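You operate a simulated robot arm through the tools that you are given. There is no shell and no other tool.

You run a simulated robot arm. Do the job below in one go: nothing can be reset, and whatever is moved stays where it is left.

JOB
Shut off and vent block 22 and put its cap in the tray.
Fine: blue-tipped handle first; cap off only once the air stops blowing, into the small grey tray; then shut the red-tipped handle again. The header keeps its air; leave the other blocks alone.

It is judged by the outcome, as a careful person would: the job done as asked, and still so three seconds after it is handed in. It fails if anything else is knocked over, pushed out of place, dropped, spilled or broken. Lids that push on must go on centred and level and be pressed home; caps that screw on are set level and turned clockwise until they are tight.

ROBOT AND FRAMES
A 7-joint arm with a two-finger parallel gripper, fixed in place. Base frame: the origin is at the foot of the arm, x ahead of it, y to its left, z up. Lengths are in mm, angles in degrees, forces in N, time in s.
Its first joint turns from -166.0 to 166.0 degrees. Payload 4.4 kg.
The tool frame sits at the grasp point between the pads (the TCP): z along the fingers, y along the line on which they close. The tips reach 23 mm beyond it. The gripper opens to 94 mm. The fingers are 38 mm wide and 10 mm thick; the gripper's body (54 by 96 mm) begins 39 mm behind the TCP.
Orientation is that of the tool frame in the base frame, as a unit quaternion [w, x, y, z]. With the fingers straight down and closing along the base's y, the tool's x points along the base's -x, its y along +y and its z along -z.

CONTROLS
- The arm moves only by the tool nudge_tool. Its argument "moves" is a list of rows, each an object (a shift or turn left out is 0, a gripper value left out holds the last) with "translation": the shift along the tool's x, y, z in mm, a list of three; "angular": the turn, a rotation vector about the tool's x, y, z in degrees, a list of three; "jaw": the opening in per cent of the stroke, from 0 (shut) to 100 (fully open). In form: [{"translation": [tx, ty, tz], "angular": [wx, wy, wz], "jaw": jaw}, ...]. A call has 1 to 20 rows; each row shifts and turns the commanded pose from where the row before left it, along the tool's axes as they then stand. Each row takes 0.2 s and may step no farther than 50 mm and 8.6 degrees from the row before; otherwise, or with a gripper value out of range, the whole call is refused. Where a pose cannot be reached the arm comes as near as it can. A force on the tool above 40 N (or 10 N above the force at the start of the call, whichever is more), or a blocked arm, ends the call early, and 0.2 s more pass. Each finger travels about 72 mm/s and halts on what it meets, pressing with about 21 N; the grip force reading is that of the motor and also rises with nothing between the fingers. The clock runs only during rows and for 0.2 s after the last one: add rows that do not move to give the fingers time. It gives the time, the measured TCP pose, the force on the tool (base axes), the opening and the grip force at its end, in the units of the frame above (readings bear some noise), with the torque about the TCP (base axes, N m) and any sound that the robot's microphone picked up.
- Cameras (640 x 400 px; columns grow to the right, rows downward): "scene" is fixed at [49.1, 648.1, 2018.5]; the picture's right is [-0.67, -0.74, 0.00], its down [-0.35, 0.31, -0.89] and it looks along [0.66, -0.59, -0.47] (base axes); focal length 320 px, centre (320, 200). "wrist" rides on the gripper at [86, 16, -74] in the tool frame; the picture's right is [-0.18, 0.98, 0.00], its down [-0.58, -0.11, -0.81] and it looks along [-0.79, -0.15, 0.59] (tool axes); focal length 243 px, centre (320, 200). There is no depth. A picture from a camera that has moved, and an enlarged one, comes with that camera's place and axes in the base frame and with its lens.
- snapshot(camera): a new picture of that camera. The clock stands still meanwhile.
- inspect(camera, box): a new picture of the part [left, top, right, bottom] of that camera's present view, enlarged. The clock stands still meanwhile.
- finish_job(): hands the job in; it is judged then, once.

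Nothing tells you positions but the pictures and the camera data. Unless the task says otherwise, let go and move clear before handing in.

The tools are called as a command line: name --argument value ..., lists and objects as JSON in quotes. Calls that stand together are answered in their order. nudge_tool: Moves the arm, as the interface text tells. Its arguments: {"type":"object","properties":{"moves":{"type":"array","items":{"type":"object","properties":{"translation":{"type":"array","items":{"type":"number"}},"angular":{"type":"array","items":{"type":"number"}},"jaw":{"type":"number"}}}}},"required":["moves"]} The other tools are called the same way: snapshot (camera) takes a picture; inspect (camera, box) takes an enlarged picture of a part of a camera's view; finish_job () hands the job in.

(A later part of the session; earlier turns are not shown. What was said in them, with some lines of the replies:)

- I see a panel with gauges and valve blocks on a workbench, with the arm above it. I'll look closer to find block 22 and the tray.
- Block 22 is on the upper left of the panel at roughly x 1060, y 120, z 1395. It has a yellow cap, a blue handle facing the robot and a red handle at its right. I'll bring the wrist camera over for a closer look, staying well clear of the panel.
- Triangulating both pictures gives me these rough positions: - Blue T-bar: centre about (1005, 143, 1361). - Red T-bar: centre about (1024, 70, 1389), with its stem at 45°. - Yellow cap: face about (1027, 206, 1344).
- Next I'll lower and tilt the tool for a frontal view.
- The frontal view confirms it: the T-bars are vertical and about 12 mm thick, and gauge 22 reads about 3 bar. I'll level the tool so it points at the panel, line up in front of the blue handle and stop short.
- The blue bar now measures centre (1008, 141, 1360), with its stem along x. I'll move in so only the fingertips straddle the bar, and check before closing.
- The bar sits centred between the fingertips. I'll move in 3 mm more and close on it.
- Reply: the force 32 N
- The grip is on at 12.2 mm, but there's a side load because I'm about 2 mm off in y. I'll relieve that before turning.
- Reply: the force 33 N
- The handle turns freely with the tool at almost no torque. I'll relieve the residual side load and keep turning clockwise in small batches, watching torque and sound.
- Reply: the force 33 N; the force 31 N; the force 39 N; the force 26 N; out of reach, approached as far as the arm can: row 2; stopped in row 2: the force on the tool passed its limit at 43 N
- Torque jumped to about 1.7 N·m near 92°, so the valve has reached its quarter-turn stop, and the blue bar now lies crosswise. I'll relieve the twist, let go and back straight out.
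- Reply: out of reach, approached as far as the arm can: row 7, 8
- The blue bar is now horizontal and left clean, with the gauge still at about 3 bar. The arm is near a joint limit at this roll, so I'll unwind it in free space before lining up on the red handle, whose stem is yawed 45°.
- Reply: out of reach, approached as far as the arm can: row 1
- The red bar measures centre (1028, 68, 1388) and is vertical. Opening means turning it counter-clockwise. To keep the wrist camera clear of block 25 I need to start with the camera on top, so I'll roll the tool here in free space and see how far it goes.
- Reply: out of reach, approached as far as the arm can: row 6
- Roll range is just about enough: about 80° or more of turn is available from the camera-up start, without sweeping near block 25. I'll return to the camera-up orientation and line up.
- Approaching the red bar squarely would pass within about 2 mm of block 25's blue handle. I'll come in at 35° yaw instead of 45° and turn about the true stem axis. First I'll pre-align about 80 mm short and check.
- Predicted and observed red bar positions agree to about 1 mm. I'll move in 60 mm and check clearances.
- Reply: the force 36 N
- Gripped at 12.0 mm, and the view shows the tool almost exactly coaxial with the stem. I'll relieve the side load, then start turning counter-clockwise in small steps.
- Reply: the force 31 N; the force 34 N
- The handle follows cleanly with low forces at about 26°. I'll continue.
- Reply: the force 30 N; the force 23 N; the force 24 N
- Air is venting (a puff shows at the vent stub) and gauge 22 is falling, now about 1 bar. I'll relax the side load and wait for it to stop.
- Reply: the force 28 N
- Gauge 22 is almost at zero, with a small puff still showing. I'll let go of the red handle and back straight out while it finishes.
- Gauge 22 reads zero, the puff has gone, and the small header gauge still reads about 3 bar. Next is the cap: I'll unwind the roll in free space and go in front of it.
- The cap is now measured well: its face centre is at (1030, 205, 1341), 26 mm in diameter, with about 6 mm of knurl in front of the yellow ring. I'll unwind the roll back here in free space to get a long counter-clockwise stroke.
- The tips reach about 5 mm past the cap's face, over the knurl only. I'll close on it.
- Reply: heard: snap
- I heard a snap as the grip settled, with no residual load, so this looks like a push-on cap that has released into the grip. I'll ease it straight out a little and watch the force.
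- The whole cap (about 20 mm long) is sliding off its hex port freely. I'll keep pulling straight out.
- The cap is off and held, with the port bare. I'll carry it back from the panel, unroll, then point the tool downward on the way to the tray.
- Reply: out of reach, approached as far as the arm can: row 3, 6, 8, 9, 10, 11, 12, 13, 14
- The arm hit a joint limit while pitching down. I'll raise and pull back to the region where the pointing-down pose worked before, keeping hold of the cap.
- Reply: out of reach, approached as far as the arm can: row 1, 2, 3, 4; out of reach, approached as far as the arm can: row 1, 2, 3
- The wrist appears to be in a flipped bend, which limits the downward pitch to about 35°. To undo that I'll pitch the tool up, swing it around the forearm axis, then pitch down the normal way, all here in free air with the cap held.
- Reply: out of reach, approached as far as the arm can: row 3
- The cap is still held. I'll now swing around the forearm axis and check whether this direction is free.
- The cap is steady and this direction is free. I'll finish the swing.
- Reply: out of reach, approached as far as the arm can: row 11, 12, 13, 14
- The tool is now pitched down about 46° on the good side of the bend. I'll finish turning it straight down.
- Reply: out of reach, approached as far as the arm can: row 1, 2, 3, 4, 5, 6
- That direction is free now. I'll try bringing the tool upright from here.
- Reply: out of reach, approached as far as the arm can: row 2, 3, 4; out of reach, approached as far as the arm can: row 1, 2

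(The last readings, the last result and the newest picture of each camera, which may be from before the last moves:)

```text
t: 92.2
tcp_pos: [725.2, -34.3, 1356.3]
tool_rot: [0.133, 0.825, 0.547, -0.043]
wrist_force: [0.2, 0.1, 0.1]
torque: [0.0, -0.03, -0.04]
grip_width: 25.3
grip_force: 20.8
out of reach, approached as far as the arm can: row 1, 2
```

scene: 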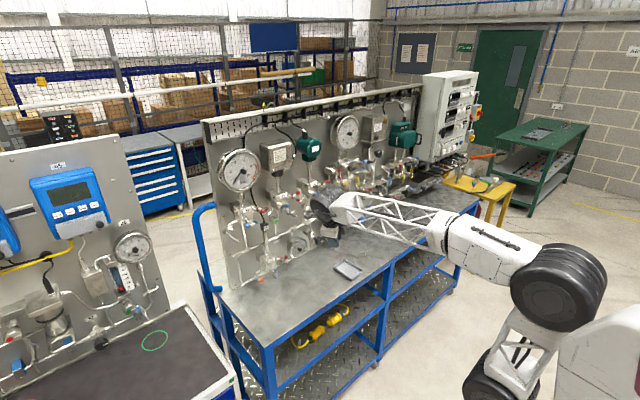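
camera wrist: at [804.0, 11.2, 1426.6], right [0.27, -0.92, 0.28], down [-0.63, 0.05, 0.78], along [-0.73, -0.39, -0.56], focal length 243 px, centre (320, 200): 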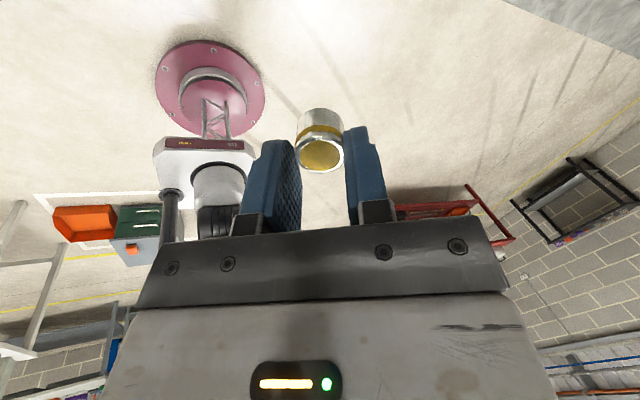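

nudge_tool --moves '[{"translation": [-19.4, 24.6, 26.2]}, {"translation": [-19.4, 24.6, 26.2]}, {"translation": [-19.4, 24.6, 26.2]}, {"translation": [-19.4, 24.6, 26.2]}, {"translation": [-19.4, 24.6, 26.2]}, {"translation": [-19.4, 24.6, 26.2]}, {}]'

snapshot --camera "scene"

snapshot --camera "wrist"

```text
t: 93.8
tcp_pos: [826.8, -235.3, 1255.4]
tool_rot: [0.136, 0.825, 0.547, -0.046]
wrist_force: [-0.2, -0.2, -1.0]
torque: [0.01, 0.01, -0.03]
grip_width: 25.2
grip_force: 21.1
```

```text
taken
```

scene: 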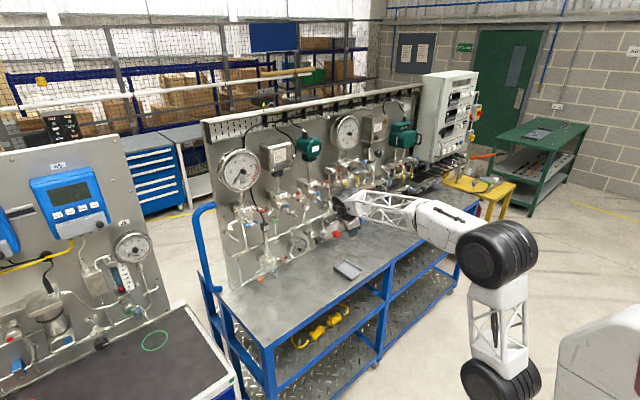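

```text
taken
camera wrist: at [869.4, -143.1, 1310.1], right [0.83, -0.52, 0.21], down [-0.39, -0.25, 0.89], along [-0.41, -0.81, -0.41], focal length 243 px, centre (320, 200)
```

wrist: 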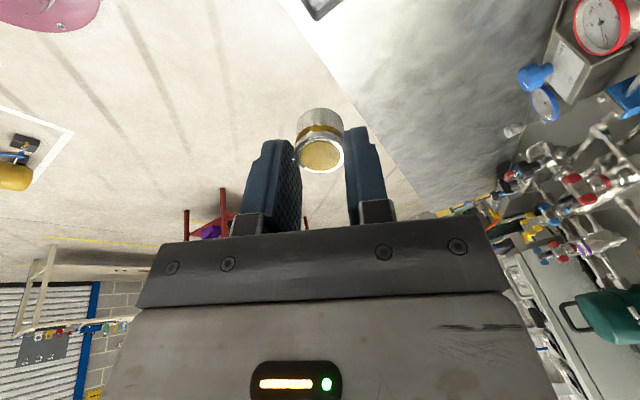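

nudge_tool --moves '[{"angular": [4.9, 6.2, 0]}, {"angular": [4.9, 6.2, 0]}, {}]'

```text
t: 94.6
tcp_pos: [826.2, -236.3, 1255.3]
tool_rot: [0.137, 0.825, 0.546, -0.047]
wrist_force: [0.3, 0.6, -0.8]
torque: [0.03, 0.01, 0.0]
grip_width: 25.1
grip_force: 21.1
out of reach, approached as far as the arm can: row 1, 2
```

The tool can now travel at a steady 16° tilt, which is fine for setting the cap down. From several views the tray is at about (897, −304) with the bench near z 945. I'll go above it and look.

nudge_tool --moves '[{"translation": [2.5, 10.9, 35.7]}, {"translation": [2.5, 10.9, 35.7]}, {"translation": [2.5, 10.9, 35.7]}, {"translation": [2.5, 10.9, 35.7]}, {"translation": [2.5, 10.9, 35.7]}, {}]'

snapshot --camera "wrist"

inspect --camera "scene" --box '[310, 200, 400, 290]'

```text
t: 96.0
tcp_pos: [893.0, -292.8, 1090.3]
tool_rot: [0.137, 0.825, 0.547, -0.047]
wrist_force: [0.1, 0.3, -0.3]
torque: [0.01, 0.03, 0.02]
grip_width: 25.4
grip_force: 20.8
```

```text
taken
camera wrist: at [937.1, -200.6, 1145.5], right [0.83, -0.52, 0.21], down [-0.39, -0.25, 0.89], along [-0.41, -0.81, -0.41], focal length 243 px, centre (320, 200)
```

wrist: 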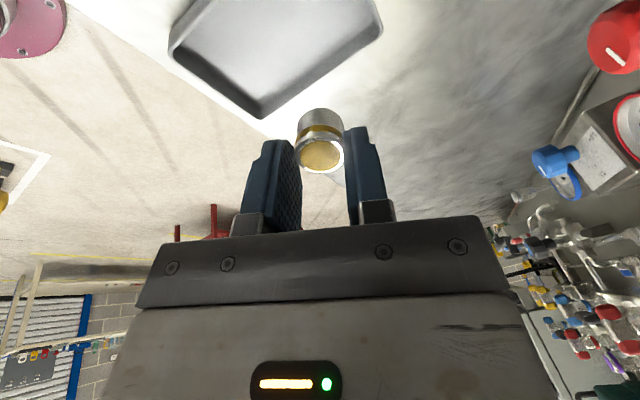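

```text
4.44 times, centred on (355, 245) of scene
camera zoom: at [49.1, 648.1, 2018.5], right [-0.67, -0.74, 0.0], down [-0.35, 0.31, -0.89], along [0.66, -0.59, -0.47], focal length 1420 px, centre (164, 0)
```

zoom: 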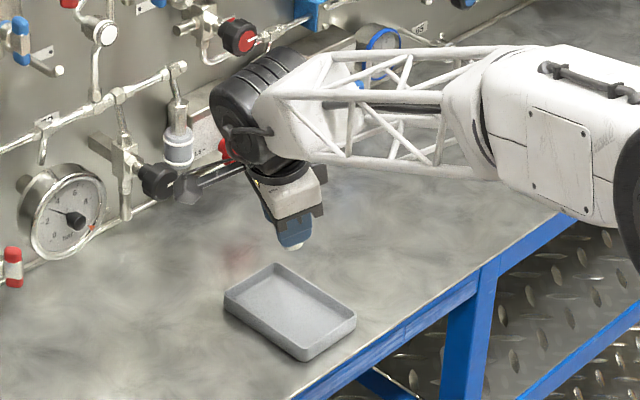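

The tray is axis-aligned, with x from 825 to 952, y from −343 to −257, its rim at z about 968 and its floor at about 953. The cap is right above it, so I'll lower it and feel for contact near the end.

nudge_tool --moves '[{"translation": [6.5, -7, 25.1]}, {"translation": [6.5, -7, 25.1]}, {"translation": [6.5, -7, 25.1]}, {}]'

snapshot --camera "wrist"

inspect --camera "scene" --box '[320, 220, 380, 290]'

```text
t: 97.0
tcp_pos: [888.1, -289.1, 1011.6]
tool_rot: [0.137, 0.825, 0.547, -0.047]
wrist_force: [0.0, 0.3, -0.2]
torque: [0.05, 0.02, 0.01]
grip_width: 25.4
grip_force: 21.1
```

```text
taken
camera wrist: at [931.5, -196.7, 1065.1], right [0.83, -0.52, 0.21], down [-0.39, -0.26, 0.89], along [-0.41, -0.81, -0.41], focal length 243 px, centre (320, 200)
```

wrist: 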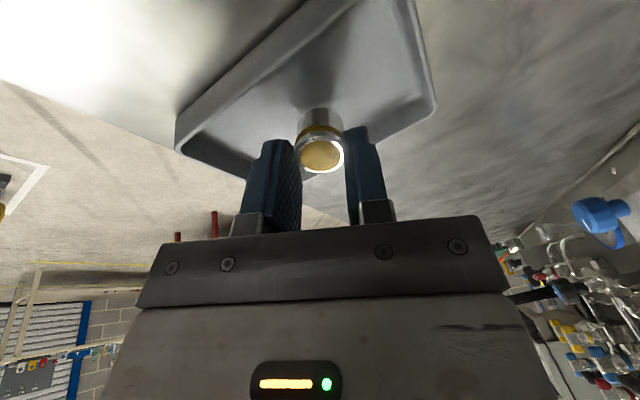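

```text
5.71 times, centred on (350, 255) of scene
camera zoom: at [49.1, 648.1, 2018.5], right [-0.67, -0.74, 0.0], down [-0.35, 0.31, -0.89], along [0.66, -0.59, -0.47], focal length 1826 px, centre (149, -114)
```

zoom: 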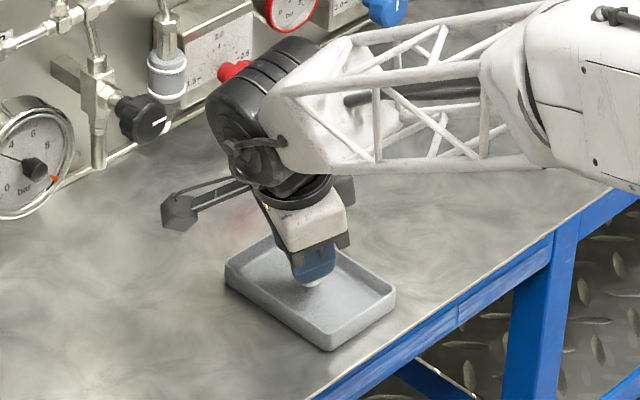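

nudge_tool --moves '[{"translation": [0.68, -0.52, 2.88]}, {"translation": [0.68, -0.52, 2.88]}, {"translation": [0.68, -0.52, 2.88]}, {}]'

nudge_tool --moves '[{"translation": [0.45, -0.35, 1.92]}, {"translation": [0.23, -0.17, 0.96]}, {}]'

inspect --camera "wrist" --box '[220, 60, 420, 220]'

```text
t: 98.0
tcp_pos: [888.8, -288.9, 1001.2]
tool_rot: [0.137, 0.825, 0.547, -0.047]
wrist_force: [0.0, 0.0, -0.7]
torque: [0.0, -0.01, 0.03]
grip_width: 25.2
grip_force: 21.0
```

```text
t: 98.8
tcp_pos: [889.3, -288.9, 998.9]
tool_rot: [0.137, 0.825, 0.547, -0.047]
wrist_force: [0.1, -0.8, 3.3]
torque: [-0.02, 0.01, 0.0]
grip_width: 25.6
grip_force: 21.1
```

```text
2.50 times, centred on (320, 140) of wrist
camera zoom: at [931.6, -196.3, 1053.7], right [0.83, -0.52, 0.21], down [-0.39, -0.25, 0.88], along [-0.41, -0.81, -0.41], focal length 606 px, centre (320, 350)
```

zoom: 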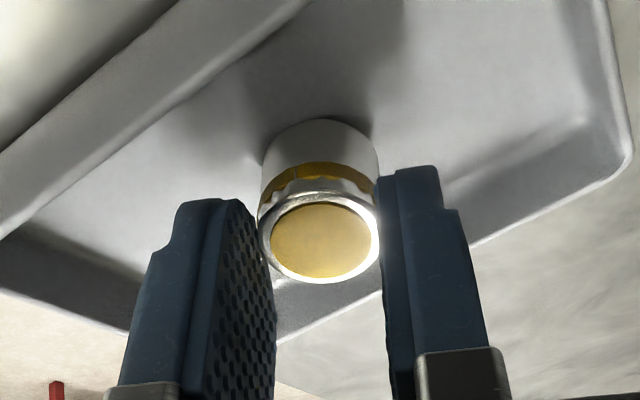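

There's light contact with the tray floor at 3 N. I'll press one more millimetre so the cap beds, then open.

nudge_tool --moves '[{"translation": [0.23, -0.17, 0.96]}, {}]'

nudge_tool --moves '[{"jaw": 34}, {"jaw": 40}, {}, {}, {}]'

inspect --camera "wrist" --box '[220, 60, 420, 220]'

```text
t: 99.4
tcp_pos: [889.2, -288.1, 998.5]
tool_rot: [0.137, 0.825, 0.547, -0.045]
wrist_force: [0.1, -2.4, 14.4]
torque: [-0.06, -0.02, -0.01]
grip_width: 25.3
grip_force: 21.2
```

```text
t: 100.6
tcp_pos: [887.7, -288.9, 997.0]
tool_rot: [0.137, 0.825, 0.546, -0.048]
wrist_force: [0.7, 0.3, -0.1]
torque: [-0.01, 0.0, 0.04]
grip_width: 37.5
grip_force: 0.0
```

```text
2.50 times, centred on (320, 140) of wrist
camera zoom: at [931.6, -195.9, 1052.2], right [0.83, -0.52, 0.21], down [-0.39, -0.25, 0.89], along [-0.41, -0.81, -0.41], focal length 606 px, centre (320, 350)
```

zoom: 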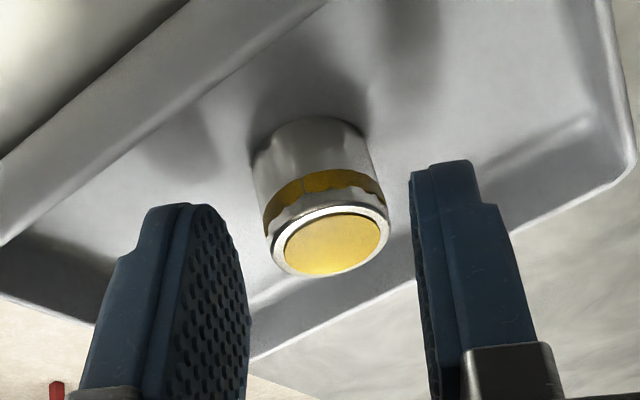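

The cap is standing upright in the tray. I'll back away along the tool axis and confirm.

nudge_tool --moves '[{"translation": [0, 0, -10]}, {"translation": [0, 0, -30]}, {"translation": [0, 0, -40]}, {"translation": [0, 0, -45]}, {"translation": [0, 0, -45]}, {}]'

inspect --camera "scene" --box '[310, 220, 390, 290]'

inspect --camera "scene" --box '[210, 140, 310, 265]'

snapshot --camera "scene"

```text
t: 102.0
tcp_pos: [874.0, -241.1, 1160.1]
tool_rot: [0.137, 0.825, 0.547, -0.048]
wrist_force: [-0.6, 0.3, 0.5]
torque: [0.0, 0.01, 0.06]
grip_width: 37.6
grip_force: 0.0
```

```text
5.71 times, centred on (350, 255) of scene
camera zoom: at [49.1, 648.1, 2018.5], right [-0.67, -0.74, 0.0], down [-0.35, 0.31, -0.89], along [0.66, -0.59, -0.47], focal length 1826 px, centre (149, -114)
```

zoom: 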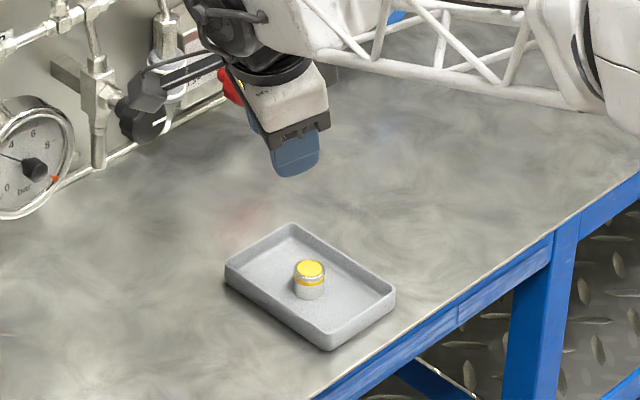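

```text
3.20 times, centred on (260, 202) of scene
camera zoom: at [49.1, 648.1, 2018.5], right [-0.67, -0.74, 0.0], down [-0.35, 0.31, -0.89], along [0.66, -0.59, -0.47], focal length 1022 px, centre (512, 192)
```

zoom: 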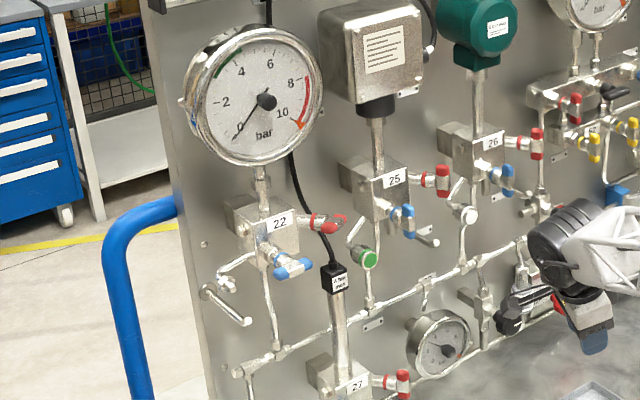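

```text
taken
```

scene: 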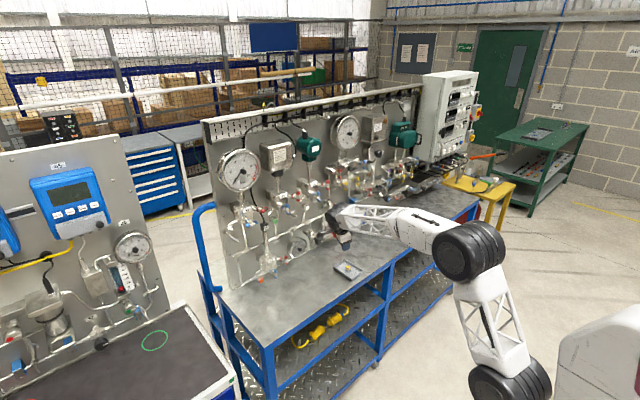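

The cap is upright in the tray, gauge 22 is at 0 and the header gauge is unchanged. Last step: shut the red handle. I'll raise clear and re-aim the tool horizontally at 36° yaw.

nudge_tool --moves '[{"translation": [7.6, -7.6, -38]}, {"translation": [7.6, -7.6, -38]}, {"translation": [7.6, -7.6, -38]}, {"translation": [7.6, -7.6, -38]}, {"translation": [7.6, -7.6, -38]}, {"translation": [7.6, -7.6, -38]}, {}]'

nudge_tool --moves '[{"angular": [-4.23, 6.8, 0]}, {"angular": [-4.23, 6.8, 0]}, {"angular": [-4.23, 6.8, 0]}, {"angular": [-4.23, 6.8, 0]}, {"angular": [-4.23, 6.8, 0]}, {"angular": [-4.23, 6.8, 0]}, {"angular": [-4.23, 6.8, 0]}, {"angular": [-4.23, 6.8, 0]}, {}]'

snapshot --camera "scene"

```text
t: 103.6
tcp_pos: [834.0, -121.2, 1359.9]
tool_rot: [0.136, 0.825, 0.546, -0.046]
wrist_force: [0.4, 0.3, -0.1]
torque: [-0.02, -0.02, 0.02]
grip_width: 37.6
grip_force: 0.2
```

```text
t: 105.6
tcp_pos: [834.3, -107.2, 1351.0]
tool_rot: [0.183, 0.814, 0.551, 0.024]
wrist_force: [0.7, -0.1, 0.7]
torque: [0.01, 0.01, 0.03]
grip_width: 37.6
grip_force: 0.1
out of reach, approached as far as the arm can: row 1, 2, 3, 4, 5, 6, 7, 8
```

```text
taken
```

scene: 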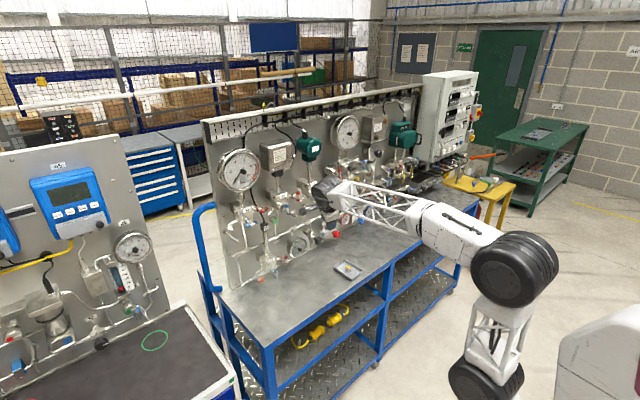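

nudge_tool --moves '[{"angular": [-7.8, 1.1, 1.7]}, {"angular": [-7.8, 1.1, 1.7]}, {"angular": [-7.8, 1.1, 1.7]}, {"angular": [-7.8, 1.1, 1.7]}, {}]'

nudge_tool --moves '[{"angular": [-7.8, 1.1, 1.7]}, {"angular": [-7.8, 1.1, 1.7]}, {"angular": [-7.8, 1.1, 1.7]}, {}]'

snapshot --camera "scene"

```text
t: 106.8
tcp_pos: [834.1, -107.3, 1350.8]
tool_rot: [0.373, 0.763, 0.482, 0.214]
wrist_force: [0.4, 0.5, -0.8]
torque: [0.0, -0.02, 0.0]
grip_width: 37.6
grip_force: 0.0
```

```text
t: 107.8
tcp_pos: [834.7, -107.7, 1351.8]
tool_rot: [0.496, 0.687, 0.405, 0.343]
wrist_force: [0.3, 0.5, -0.1]
torque: [0.01, -0.02, 0.01]
grip_width: 37.8
grip_force: 0.1
```

```text
taken
```

scene: 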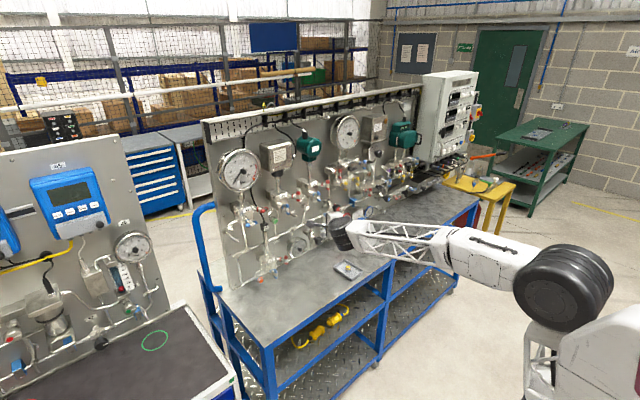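

nudge_tool --moves '[{"angular": [-0.6, 7.73, 0]}, {"angular": [-0.6, 7.73, 0]}, {"angular": [-0.6, 7.73, 0]}, {"angular": [-0.6, 7.73, 0]}, {"angular": [-0.6, 7.73, 0]}, {"angular": [-0.6, 7.73, 0]}, {"angular": [-0.6, 7.73, 0]}, {"angular": [-0.6, 7.73, 0]}, {}]'

snapshot --camera "scene"

snapshot --camera "wrist"

```text
t: 109.8
tcp_pos: [838.6, -110.0, 1359.7]
tool_rot: [0.261, 0.418, 0.58, 0.649]
wrist_force: [-0.3, 0.4, 0.2]
torque: [-0.01, -0.03, 0.0]
grip_width: 37.8
grip_force: 0.0
out of reach, approached as far as the arm can: row 3
```

```text
taken
```

scene: 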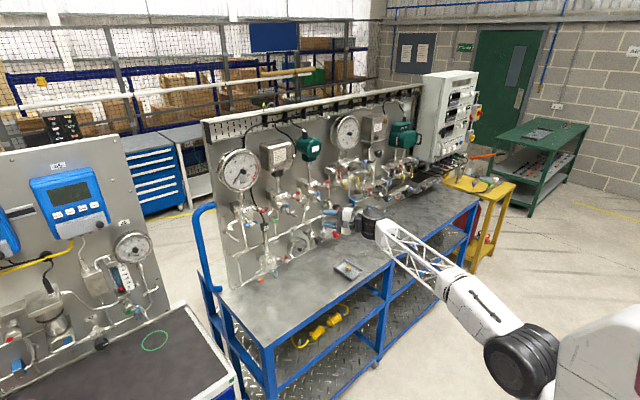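

```text
taken
camera wrist: at [733.0, -80.4, 1396.9], right [0.24, -0.34, 0.91], down [-0.4, -0.89, -0.23], along [0.89, -0.31, -0.35], focal length 243 px, centre (320, 200)
```

wrist: 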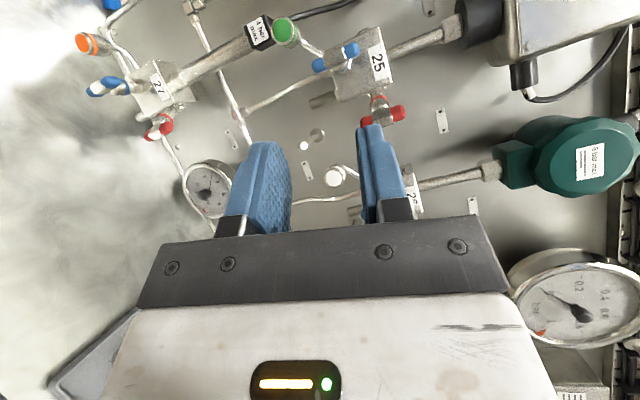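

The orientation is within 4° of where I released the red handle. I'll trim it exactly and go to the same approach line, short of the handle.

nudge_tool --moves '[{"angular": [-0.56, 2.93, -3.88]}, {"translation": [13.1, 7.2, 30]}, {"translation": [13.1, 7.2, 36.8]}, {"translation": [13.1, 7.1, 36.8]}, {}]'

snapshot --camera "wrist"

inspect --camera "scene" --box '[220, 165, 320, 245]'

```text
t: 111.0
tcp_pos: [903.3, -21.8, 1387.0]
tool_rot: [0.271, 0.381, 0.597, 0.652]
wrist_force: [-0.4, -0.3, -0.3]
torque: [0.01, 0.01, 0.01]
grip_width: 37.6
grip_force: 0.1
```

```text
taken
camera wrist: at [795.1, 4.3, 1418.0], right [0.2, -0.29, 0.94], down [-0.34, -0.92, -0.21], along [0.92, -0.28, -0.28], focal length 243 px, centre (320, 200)
```

wrist: 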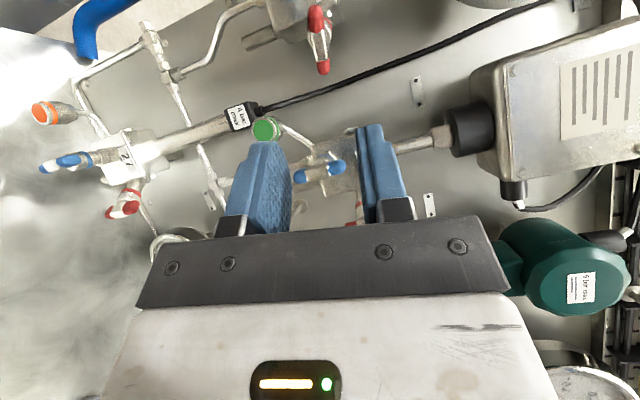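

```text
5.00 times, centred on (270, 205) of scene
camera zoom: at [49.1, 648.1, 2018.5], right [-0.67, -0.74, 0.0], down [-0.35, 0.31, -0.89], along [0.66, -0.59, -0.47], focal length 1598 px, centre (570, 175)
```

zoom: 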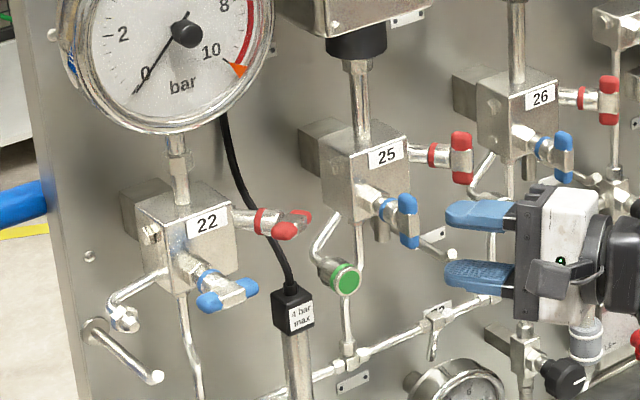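

nudge_tool --moves '[{"translation": [0, 0, 40]}, {"translation": [0, 0, 40]}, {"translation": [0, 0, 32]}, {}]'

snapshot --camera "wrist"

inspect --camera "scene" --box '[240, 175, 300, 225]'

```text
t: 112.0
tcp_pos: [996.2, 42.7, 1386.6]
tool_rot: [0.27, 0.381, 0.597, 0.652]
wrist_force: [-0.4, 0.3, 0.5]
torque: [-0.02, 0.05, 0.02]
grip_width: 37.3
grip_force: 0.0
```

```text
taken
camera wrist: at [887.2, 68.0, 1417.3], right [0.2, -0.29, 0.94], down [-0.34, -0.92, -0.21], along [0.92, -0.28, -0.28], focal length 243 px, centre (320, 200)
```

wrist: 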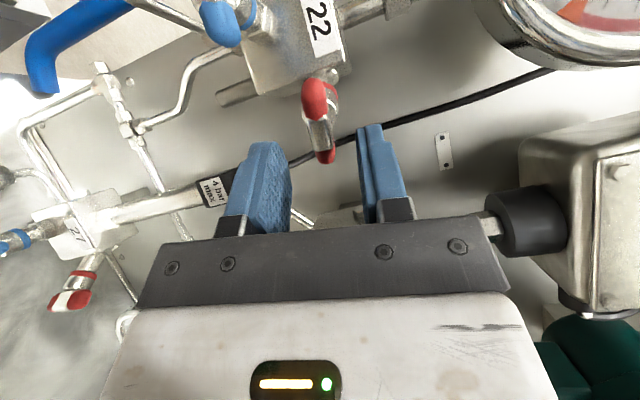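

```text
8.00 times, centred on (270, 200) of scene
camera zoom: at [49.1, 648.1, 2018.5], right [-0.67, -0.74, 0.0], down [-0.35, 0.31, -0.89], along [0.66, -0.59, -0.47], focal length 2556 px, centre (720, 200)
```

zoom: 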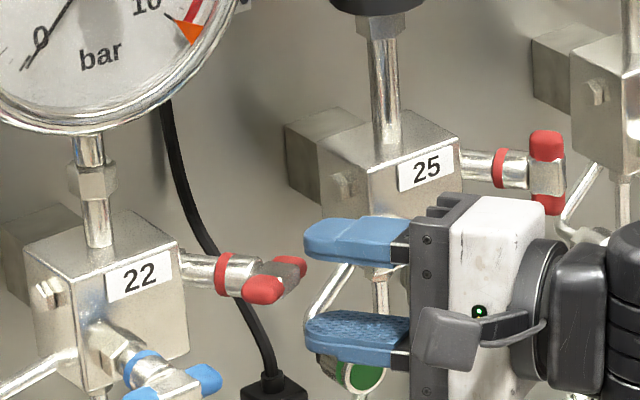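

nudge_tool --moves '[{"translation": [0, 0, 12]}, {"translation": [0, 0, 11]}, {}]'

inspect --camera "wrist" --box '[220, 60, 420, 220]'

```text
t: 112.8
tcp_pos: [1015.2, 56.4, 1385.7]
tool_rot: [0.271, 0.381, 0.596, 0.653]
wrist_force: [-0.4, 0.5, -0.1]
torque: [-0.01, 0.02, 0.0]
grip_width: 37.7
grip_force: 0.1
```

```text
2.50 times, centred on (320, 140) of wrist
camera zoom: at [906.2, 81.1, 1417.2], right [0.2, -0.29, 0.94], down [-0.34, -0.92, -0.21], along [0.92, -0.28, -0.28], focal length 606 px, centre (320, 350)
```

zoom: 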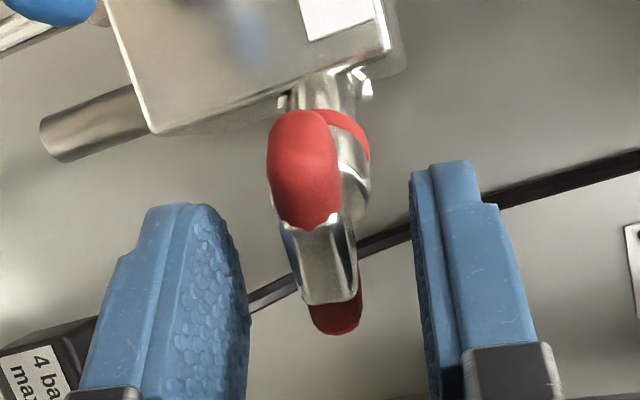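

nudge_tool --moves '[{"translation": [0, 0, 2.5]}, {"jaw": 0}, {}, {}, {}]'

inspect --camera "wrist" --box '[220, 60, 420, 220]'

```text
t: 114.0
tcp_pos: [1016.2, 57.0, 1387.5]
tool_rot: [0.271, 0.381, 0.596, 0.653]
wrist_force: [-3.4, 1.5, -0.7]
torque: [0.22, -0.3, 0.26]
grip_width: 12.1
grip_force: 45.5
```

```text
2.50 times, centred on (320, 140) of wrist
camera zoom: at [908.1, 82.4, 1417.7], right [0.2, -0.29, 0.94], down [-0.34, -0.92, -0.21], along [0.92, -0.28, -0.28], focal length 606 px, centre (320, 350)
```

zoom: 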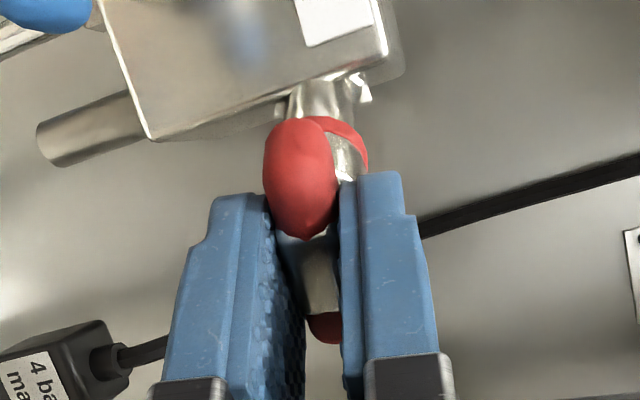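

Gripped cleanly with almost no side load. I'll turn it clockwise back in small batches.

nudge_tool --moves '[{"angular": [0, 0, 6]}, {"angular": [0, 0, 6]}, {"angular": [0, 0, 6]}, {}]'

```text
t: 115.0
tcp_pos: [1016.2, 56.6, 1386.0]
tool_rot: [0.164, 0.469, 0.53, 0.687]
wrist_force: [-1.4, 2.5, -6.6]
torque: [0.24, -0.21, -0.08]
grip_width: 11.9
grip_force: 44.7
```

nudge_tool --moves '[{"translation": [0.1, 0, 0], "angular": [0, 0, 6]}, {"translation": [0.1, 0, 0], "angular": [0, 0, 6]}, {"translation": [0.1, 0, 0], "angular": [0, 0, 6]}, {"translation": [0.1, 0, 0], "angular": [0, 0, 6]}, {}]'

inspect --camera "wrist" --box '[220, 60, 420, 220]'

```text
t: 116.3
tcp_pos: [1016.8, 57.4, 1385.0]
tool_rot: [0.018, 0.57, 0.42, 0.706]
wrist_force: [-8.4, -1.6, -2.0]
torque: [-0.06, 0.01, -0.31]
grip_width: 12.1
grip_force: 44.8
stopped in row 5: the force on the tool passed its limit at 41 N (the readings are from after the stop); the commanded pose is now the measured one
```

```text
2.50 times, centred on (320, 140) of wrist
camera zoom: at [931.8, 48.9, 1463.5], right [0.51, -0.73, 0.46], down [-0.51, -0.69, -0.52], along [0.69, 0.03, -0.72], focal length 606 px, centre (320, 350)
```

zoom: 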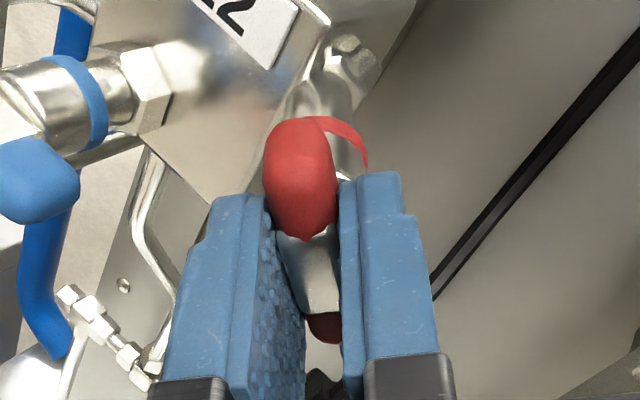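

nudge_tool --moves '[{"angular": [0, 0, 5]}, {"angular": [0, 0, 5]}, {}]'

```text
t: 117.1
tcp_pos: [1015.9, 58.5, 1383.9]
tool_rot: [-0.043, 0.604, 0.369, 0.705]
wrist_force: [-14.4, 4.7, -2.0]
torque: [-0.01, 0.05, -0.23]
grip_width: 11.5
grip_force: 44.9
```

nudge_tool --moves '[{"translation": [0.4, -0.3, -0.2], "angular": [0, 0, 5]}, {"translation": [0.3, 0, 0], "angular": [0, 0, 5]}, {}]'

nudge_tool --moves '[{"angular": [0, 0, 5]}, {"angular": [0, 0, 5]}, {}]'

```text
t: 117.9
tcp_pos: [1016.1, 58.3, 1384.4]
tool_rot: [-0.104, 0.634, 0.315, 0.698]
wrist_force: [-17.5, 7.3, -10.1]
torque: [0.22, -0.36, 0.22]
grip_width: 12.2
grip_force: 44.7
```

```text
t: 118.7
tcp_pos: [1015.8, 59.4, 1384.8]
tool_rot: [-0.166, 0.659, 0.26, 0.686]
wrist_force: [-31.6, 14.3, -17.5]
torque: [-0.66, 0.83, 0.12]
grip_width: 11.9
grip_force: 44.9
```

nudge_tool --moves '[{"translation": [-0.5, -1.1, -0.4]}, {}]'

nudge_tool --moves '[{"angular": [0, 0, 4]}, {"angular": [0, 0, 3]}, {}]'

```text
t: 119.3
tcp_pos: [1016.1, 59.0, 1383.8]
tool_rot: [-0.165, 0.66, 0.258, 0.686]
wrist_force: [7.6, 14.6, -6.9]
torque: [-0.53, 0.75, -0.03]
grip_width: 11.9
grip_force: 45.1
```

```text
t: 120.1
tcp_pos: [1015.6, 58.5, 1384.5]
tool_rot: [-0.206, 0.674, 0.218, 0.675]
wrist_force: [26.1, 14.5, -2.2]
torque: [0.01, 0.04, 0.17]
grip_width: 11.9
grip_force: 45.0
```

nudge_tool --moves '[{"translation": [0, 0, 0.6], "angular": [0, 0, 3]}, {"angular": [0, 0, 2]}, {}]'

inspect --camera "scene" --box '[240, 175, 300, 225]'

```text
t: 120.9
tcp_pos: [1014.7, 58.6, 1385.8]
tool_rot: [-0.236, 0.683, 0.189, 0.665]
wrist_force: [-12.7, 5.4, -4.0]
torque: [-2.27, 0.15, 0.04]
grip_width: 14.2
grip_force: 45.1
```

```text
8.00 times, centred on (270, 200) of scene
camera zoom: at [49.1, 648.1, 2018.5], right [-0.67, -0.74, 0.0], down [-0.35, 0.31, -0.89], along [0.66, -0.59, -0.47], focal length 2556 px, centre (720, 200)
```

zoom: 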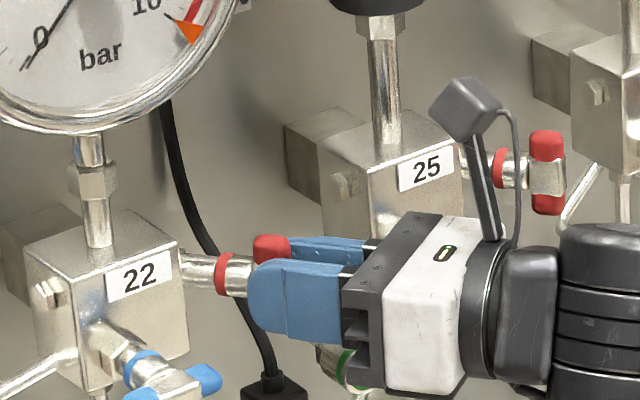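

Torque has risen to about 2.3 N·m, so the red handle is hard against its closed stop. I'll relax the twist, release and back out along the same line.

nudge_tool --moves '[{"angular": [0, 0, -3.5]}, {}, {"jaw": 40}, {}, {}, {"translation": [0, 0, -20]}, {"translation": [0, 0, -30]}, {"translation": [0, 0, -40]}, {"translation": [0, 0, -40]}, {}]'

inspect --camera "scene" --box '[210, 140, 310, 265]'

inspect --camera "scene" --box '[220, 165, 320, 245]'

snapshot --camera "wrist"

```text
t: 123.1
tcp_pos: [907.7, -15.7, 1384.8]
tool_rot: [-0.215, 0.677, 0.209, 0.672]
wrist_force: [0.3, 0.5, -0.2]
torque: [0.03, 0.01, 0.02]
grip_width: 37.7
grip_force: 0.0
```

```text
3.20 times, centred on (260, 202) of scene
camera zoom: at [49.1, 648.1, 2018.5], right [-0.67, -0.74, 0.0], down [-0.35, 0.31, -0.89], along [0.66, -0.59, -0.47], focal length 1022 px, centre (512, 192)
```

zoom: 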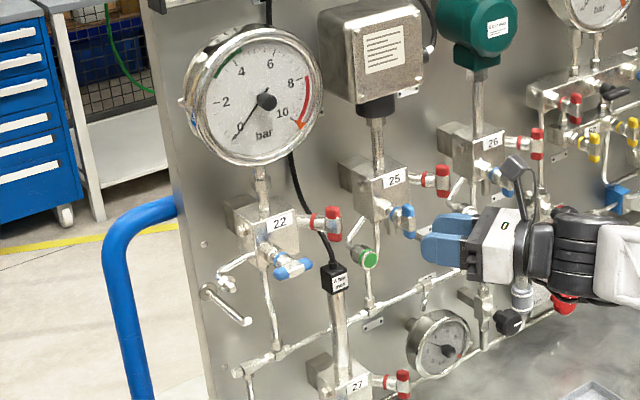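

```text
5.00 times, centred on (270, 205) of scene
camera zoom: at [49.1, 648.1, 2018.5], right [-0.67, -0.74, 0.0], down [-0.35, 0.31, -0.89], along [0.66, -0.59, -0.47], focal length 1598 px, centre (570, 175)
```

zoom: 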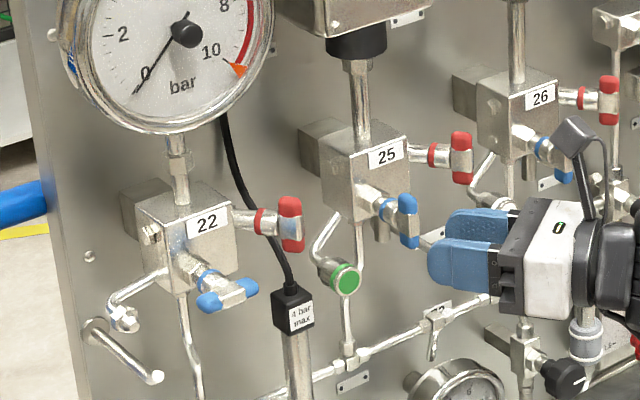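

```text
taken
camera wrist: at [856.3, -71.2, 1471.8], right [0.56, -0.8, -0.19], down [-0.73, -0.37, -0.58], along [0.39, 0.47, -0.79], focal length 243 px, centre (320, 200)
```

wrist: 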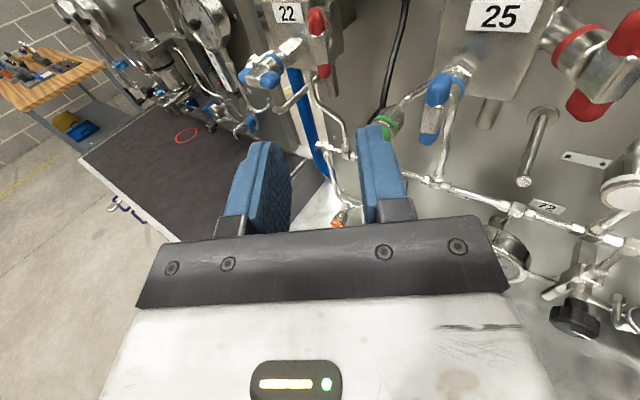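

The red handle is vertical again. I'll back off further and check the final state: block 25 untouched, header gauge, and tray.

nudge_tool --moves '[{"translation": [0, 0, -40]}, {"translation": [0, 0, -40]}, {"translation": [0, 0, -40]}, {}, {}]'

inspect --camera "scene" --box '[230, 180, 310, 235]'

inspect --camera "scene" --box '[270, 225, 390, 300]'

snapshot --camera "scene"

```text
t: 124.3
tcp_pos: [810.0, -85.0, 1387.6]
tool_rot: [-0.215, 0.677, 0.209, 0.672]
wrist_force: [0.1, -0.5, 0.6]
torque: [0.0, 0.01, 0.04]
grip_width: 37.6
grip_force: 0.1
```

```text
7.27 times, centred on (270, 208) of scene
camera zoom: at [49.1, 648.1, 2018.5], right [-0.67, -0.74, 0.0], down [-0.35, 0.31, -0.89], along [0.66, -0.59, -0.47], focal length 2324 px, centre (684, 146)
```

zoom: 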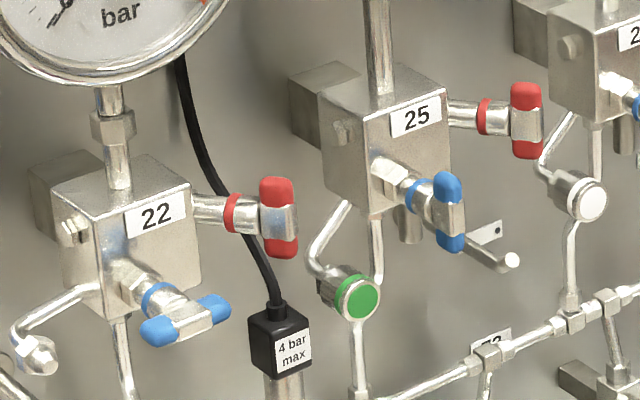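

```text
5.33 times, centred on (330, 262) of scene
camera zoom: at [49.1, 648.1, 2018.5], right [-0.67, -0.74, 0.0], down [-0.35, 0.31, -0.89], along [0.66, -0.59, -0.47], focal length 1704 px, centre (267, -133)
```

zoom: 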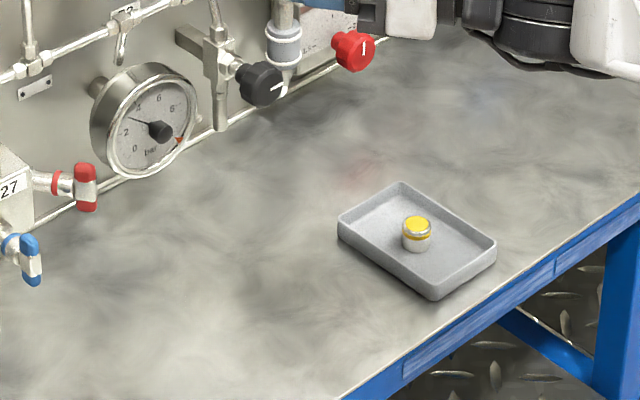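

```text
taken
```

scene: 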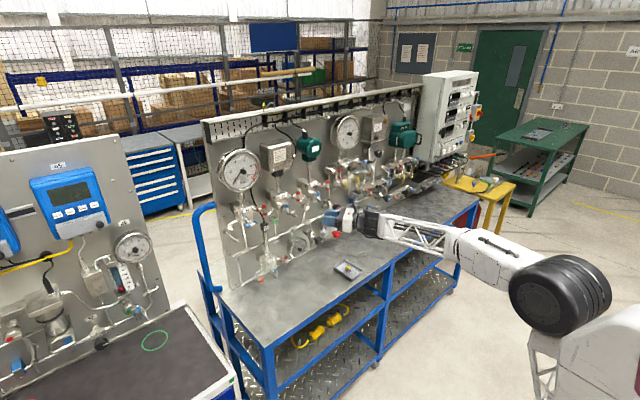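

The final state checks out:
- Blue 22 is shut (crosswise) and red 22 is shut again (vertical, on its stop).
- Gauge 22 reads 0 and the header gauge still reads about 3 bar.
- The yellow cap stands in the grey tray, and the other blocks are untouched.

The arm is clear, so I'm handing in.

finish_job

```text
The job is handed in.
```

Block 22 is shut off and vented, and its yellow cap is standing upright in the small grey tray.

- **Blue handle:** turned clockwise a quarter turn to its stop, so block 22 is cut off from the header.
- **Venting:** I opened the red handle about 80°. Gauge 22 fell to zero and the puff at the vent stub stopped before I touched the cap.
- **Cap:** it turned out to be a push-on cap, not a screw-on one. There was a snap as I gripped it, and it then slid straight off.
- **Red handle:** turned back clockwise until it was hard against its closed stop.
- **Header and other blocks:** the header gauge still reads about 3 bar. The other blocks' handles and caps look as they did at the start.

When I set the cap down the tool was tilted about 16°, because the wrist could not point fully straight down. The cap settled upright on its own, within a few millimetres.

The arm is clear of the panel and the job is handed in.
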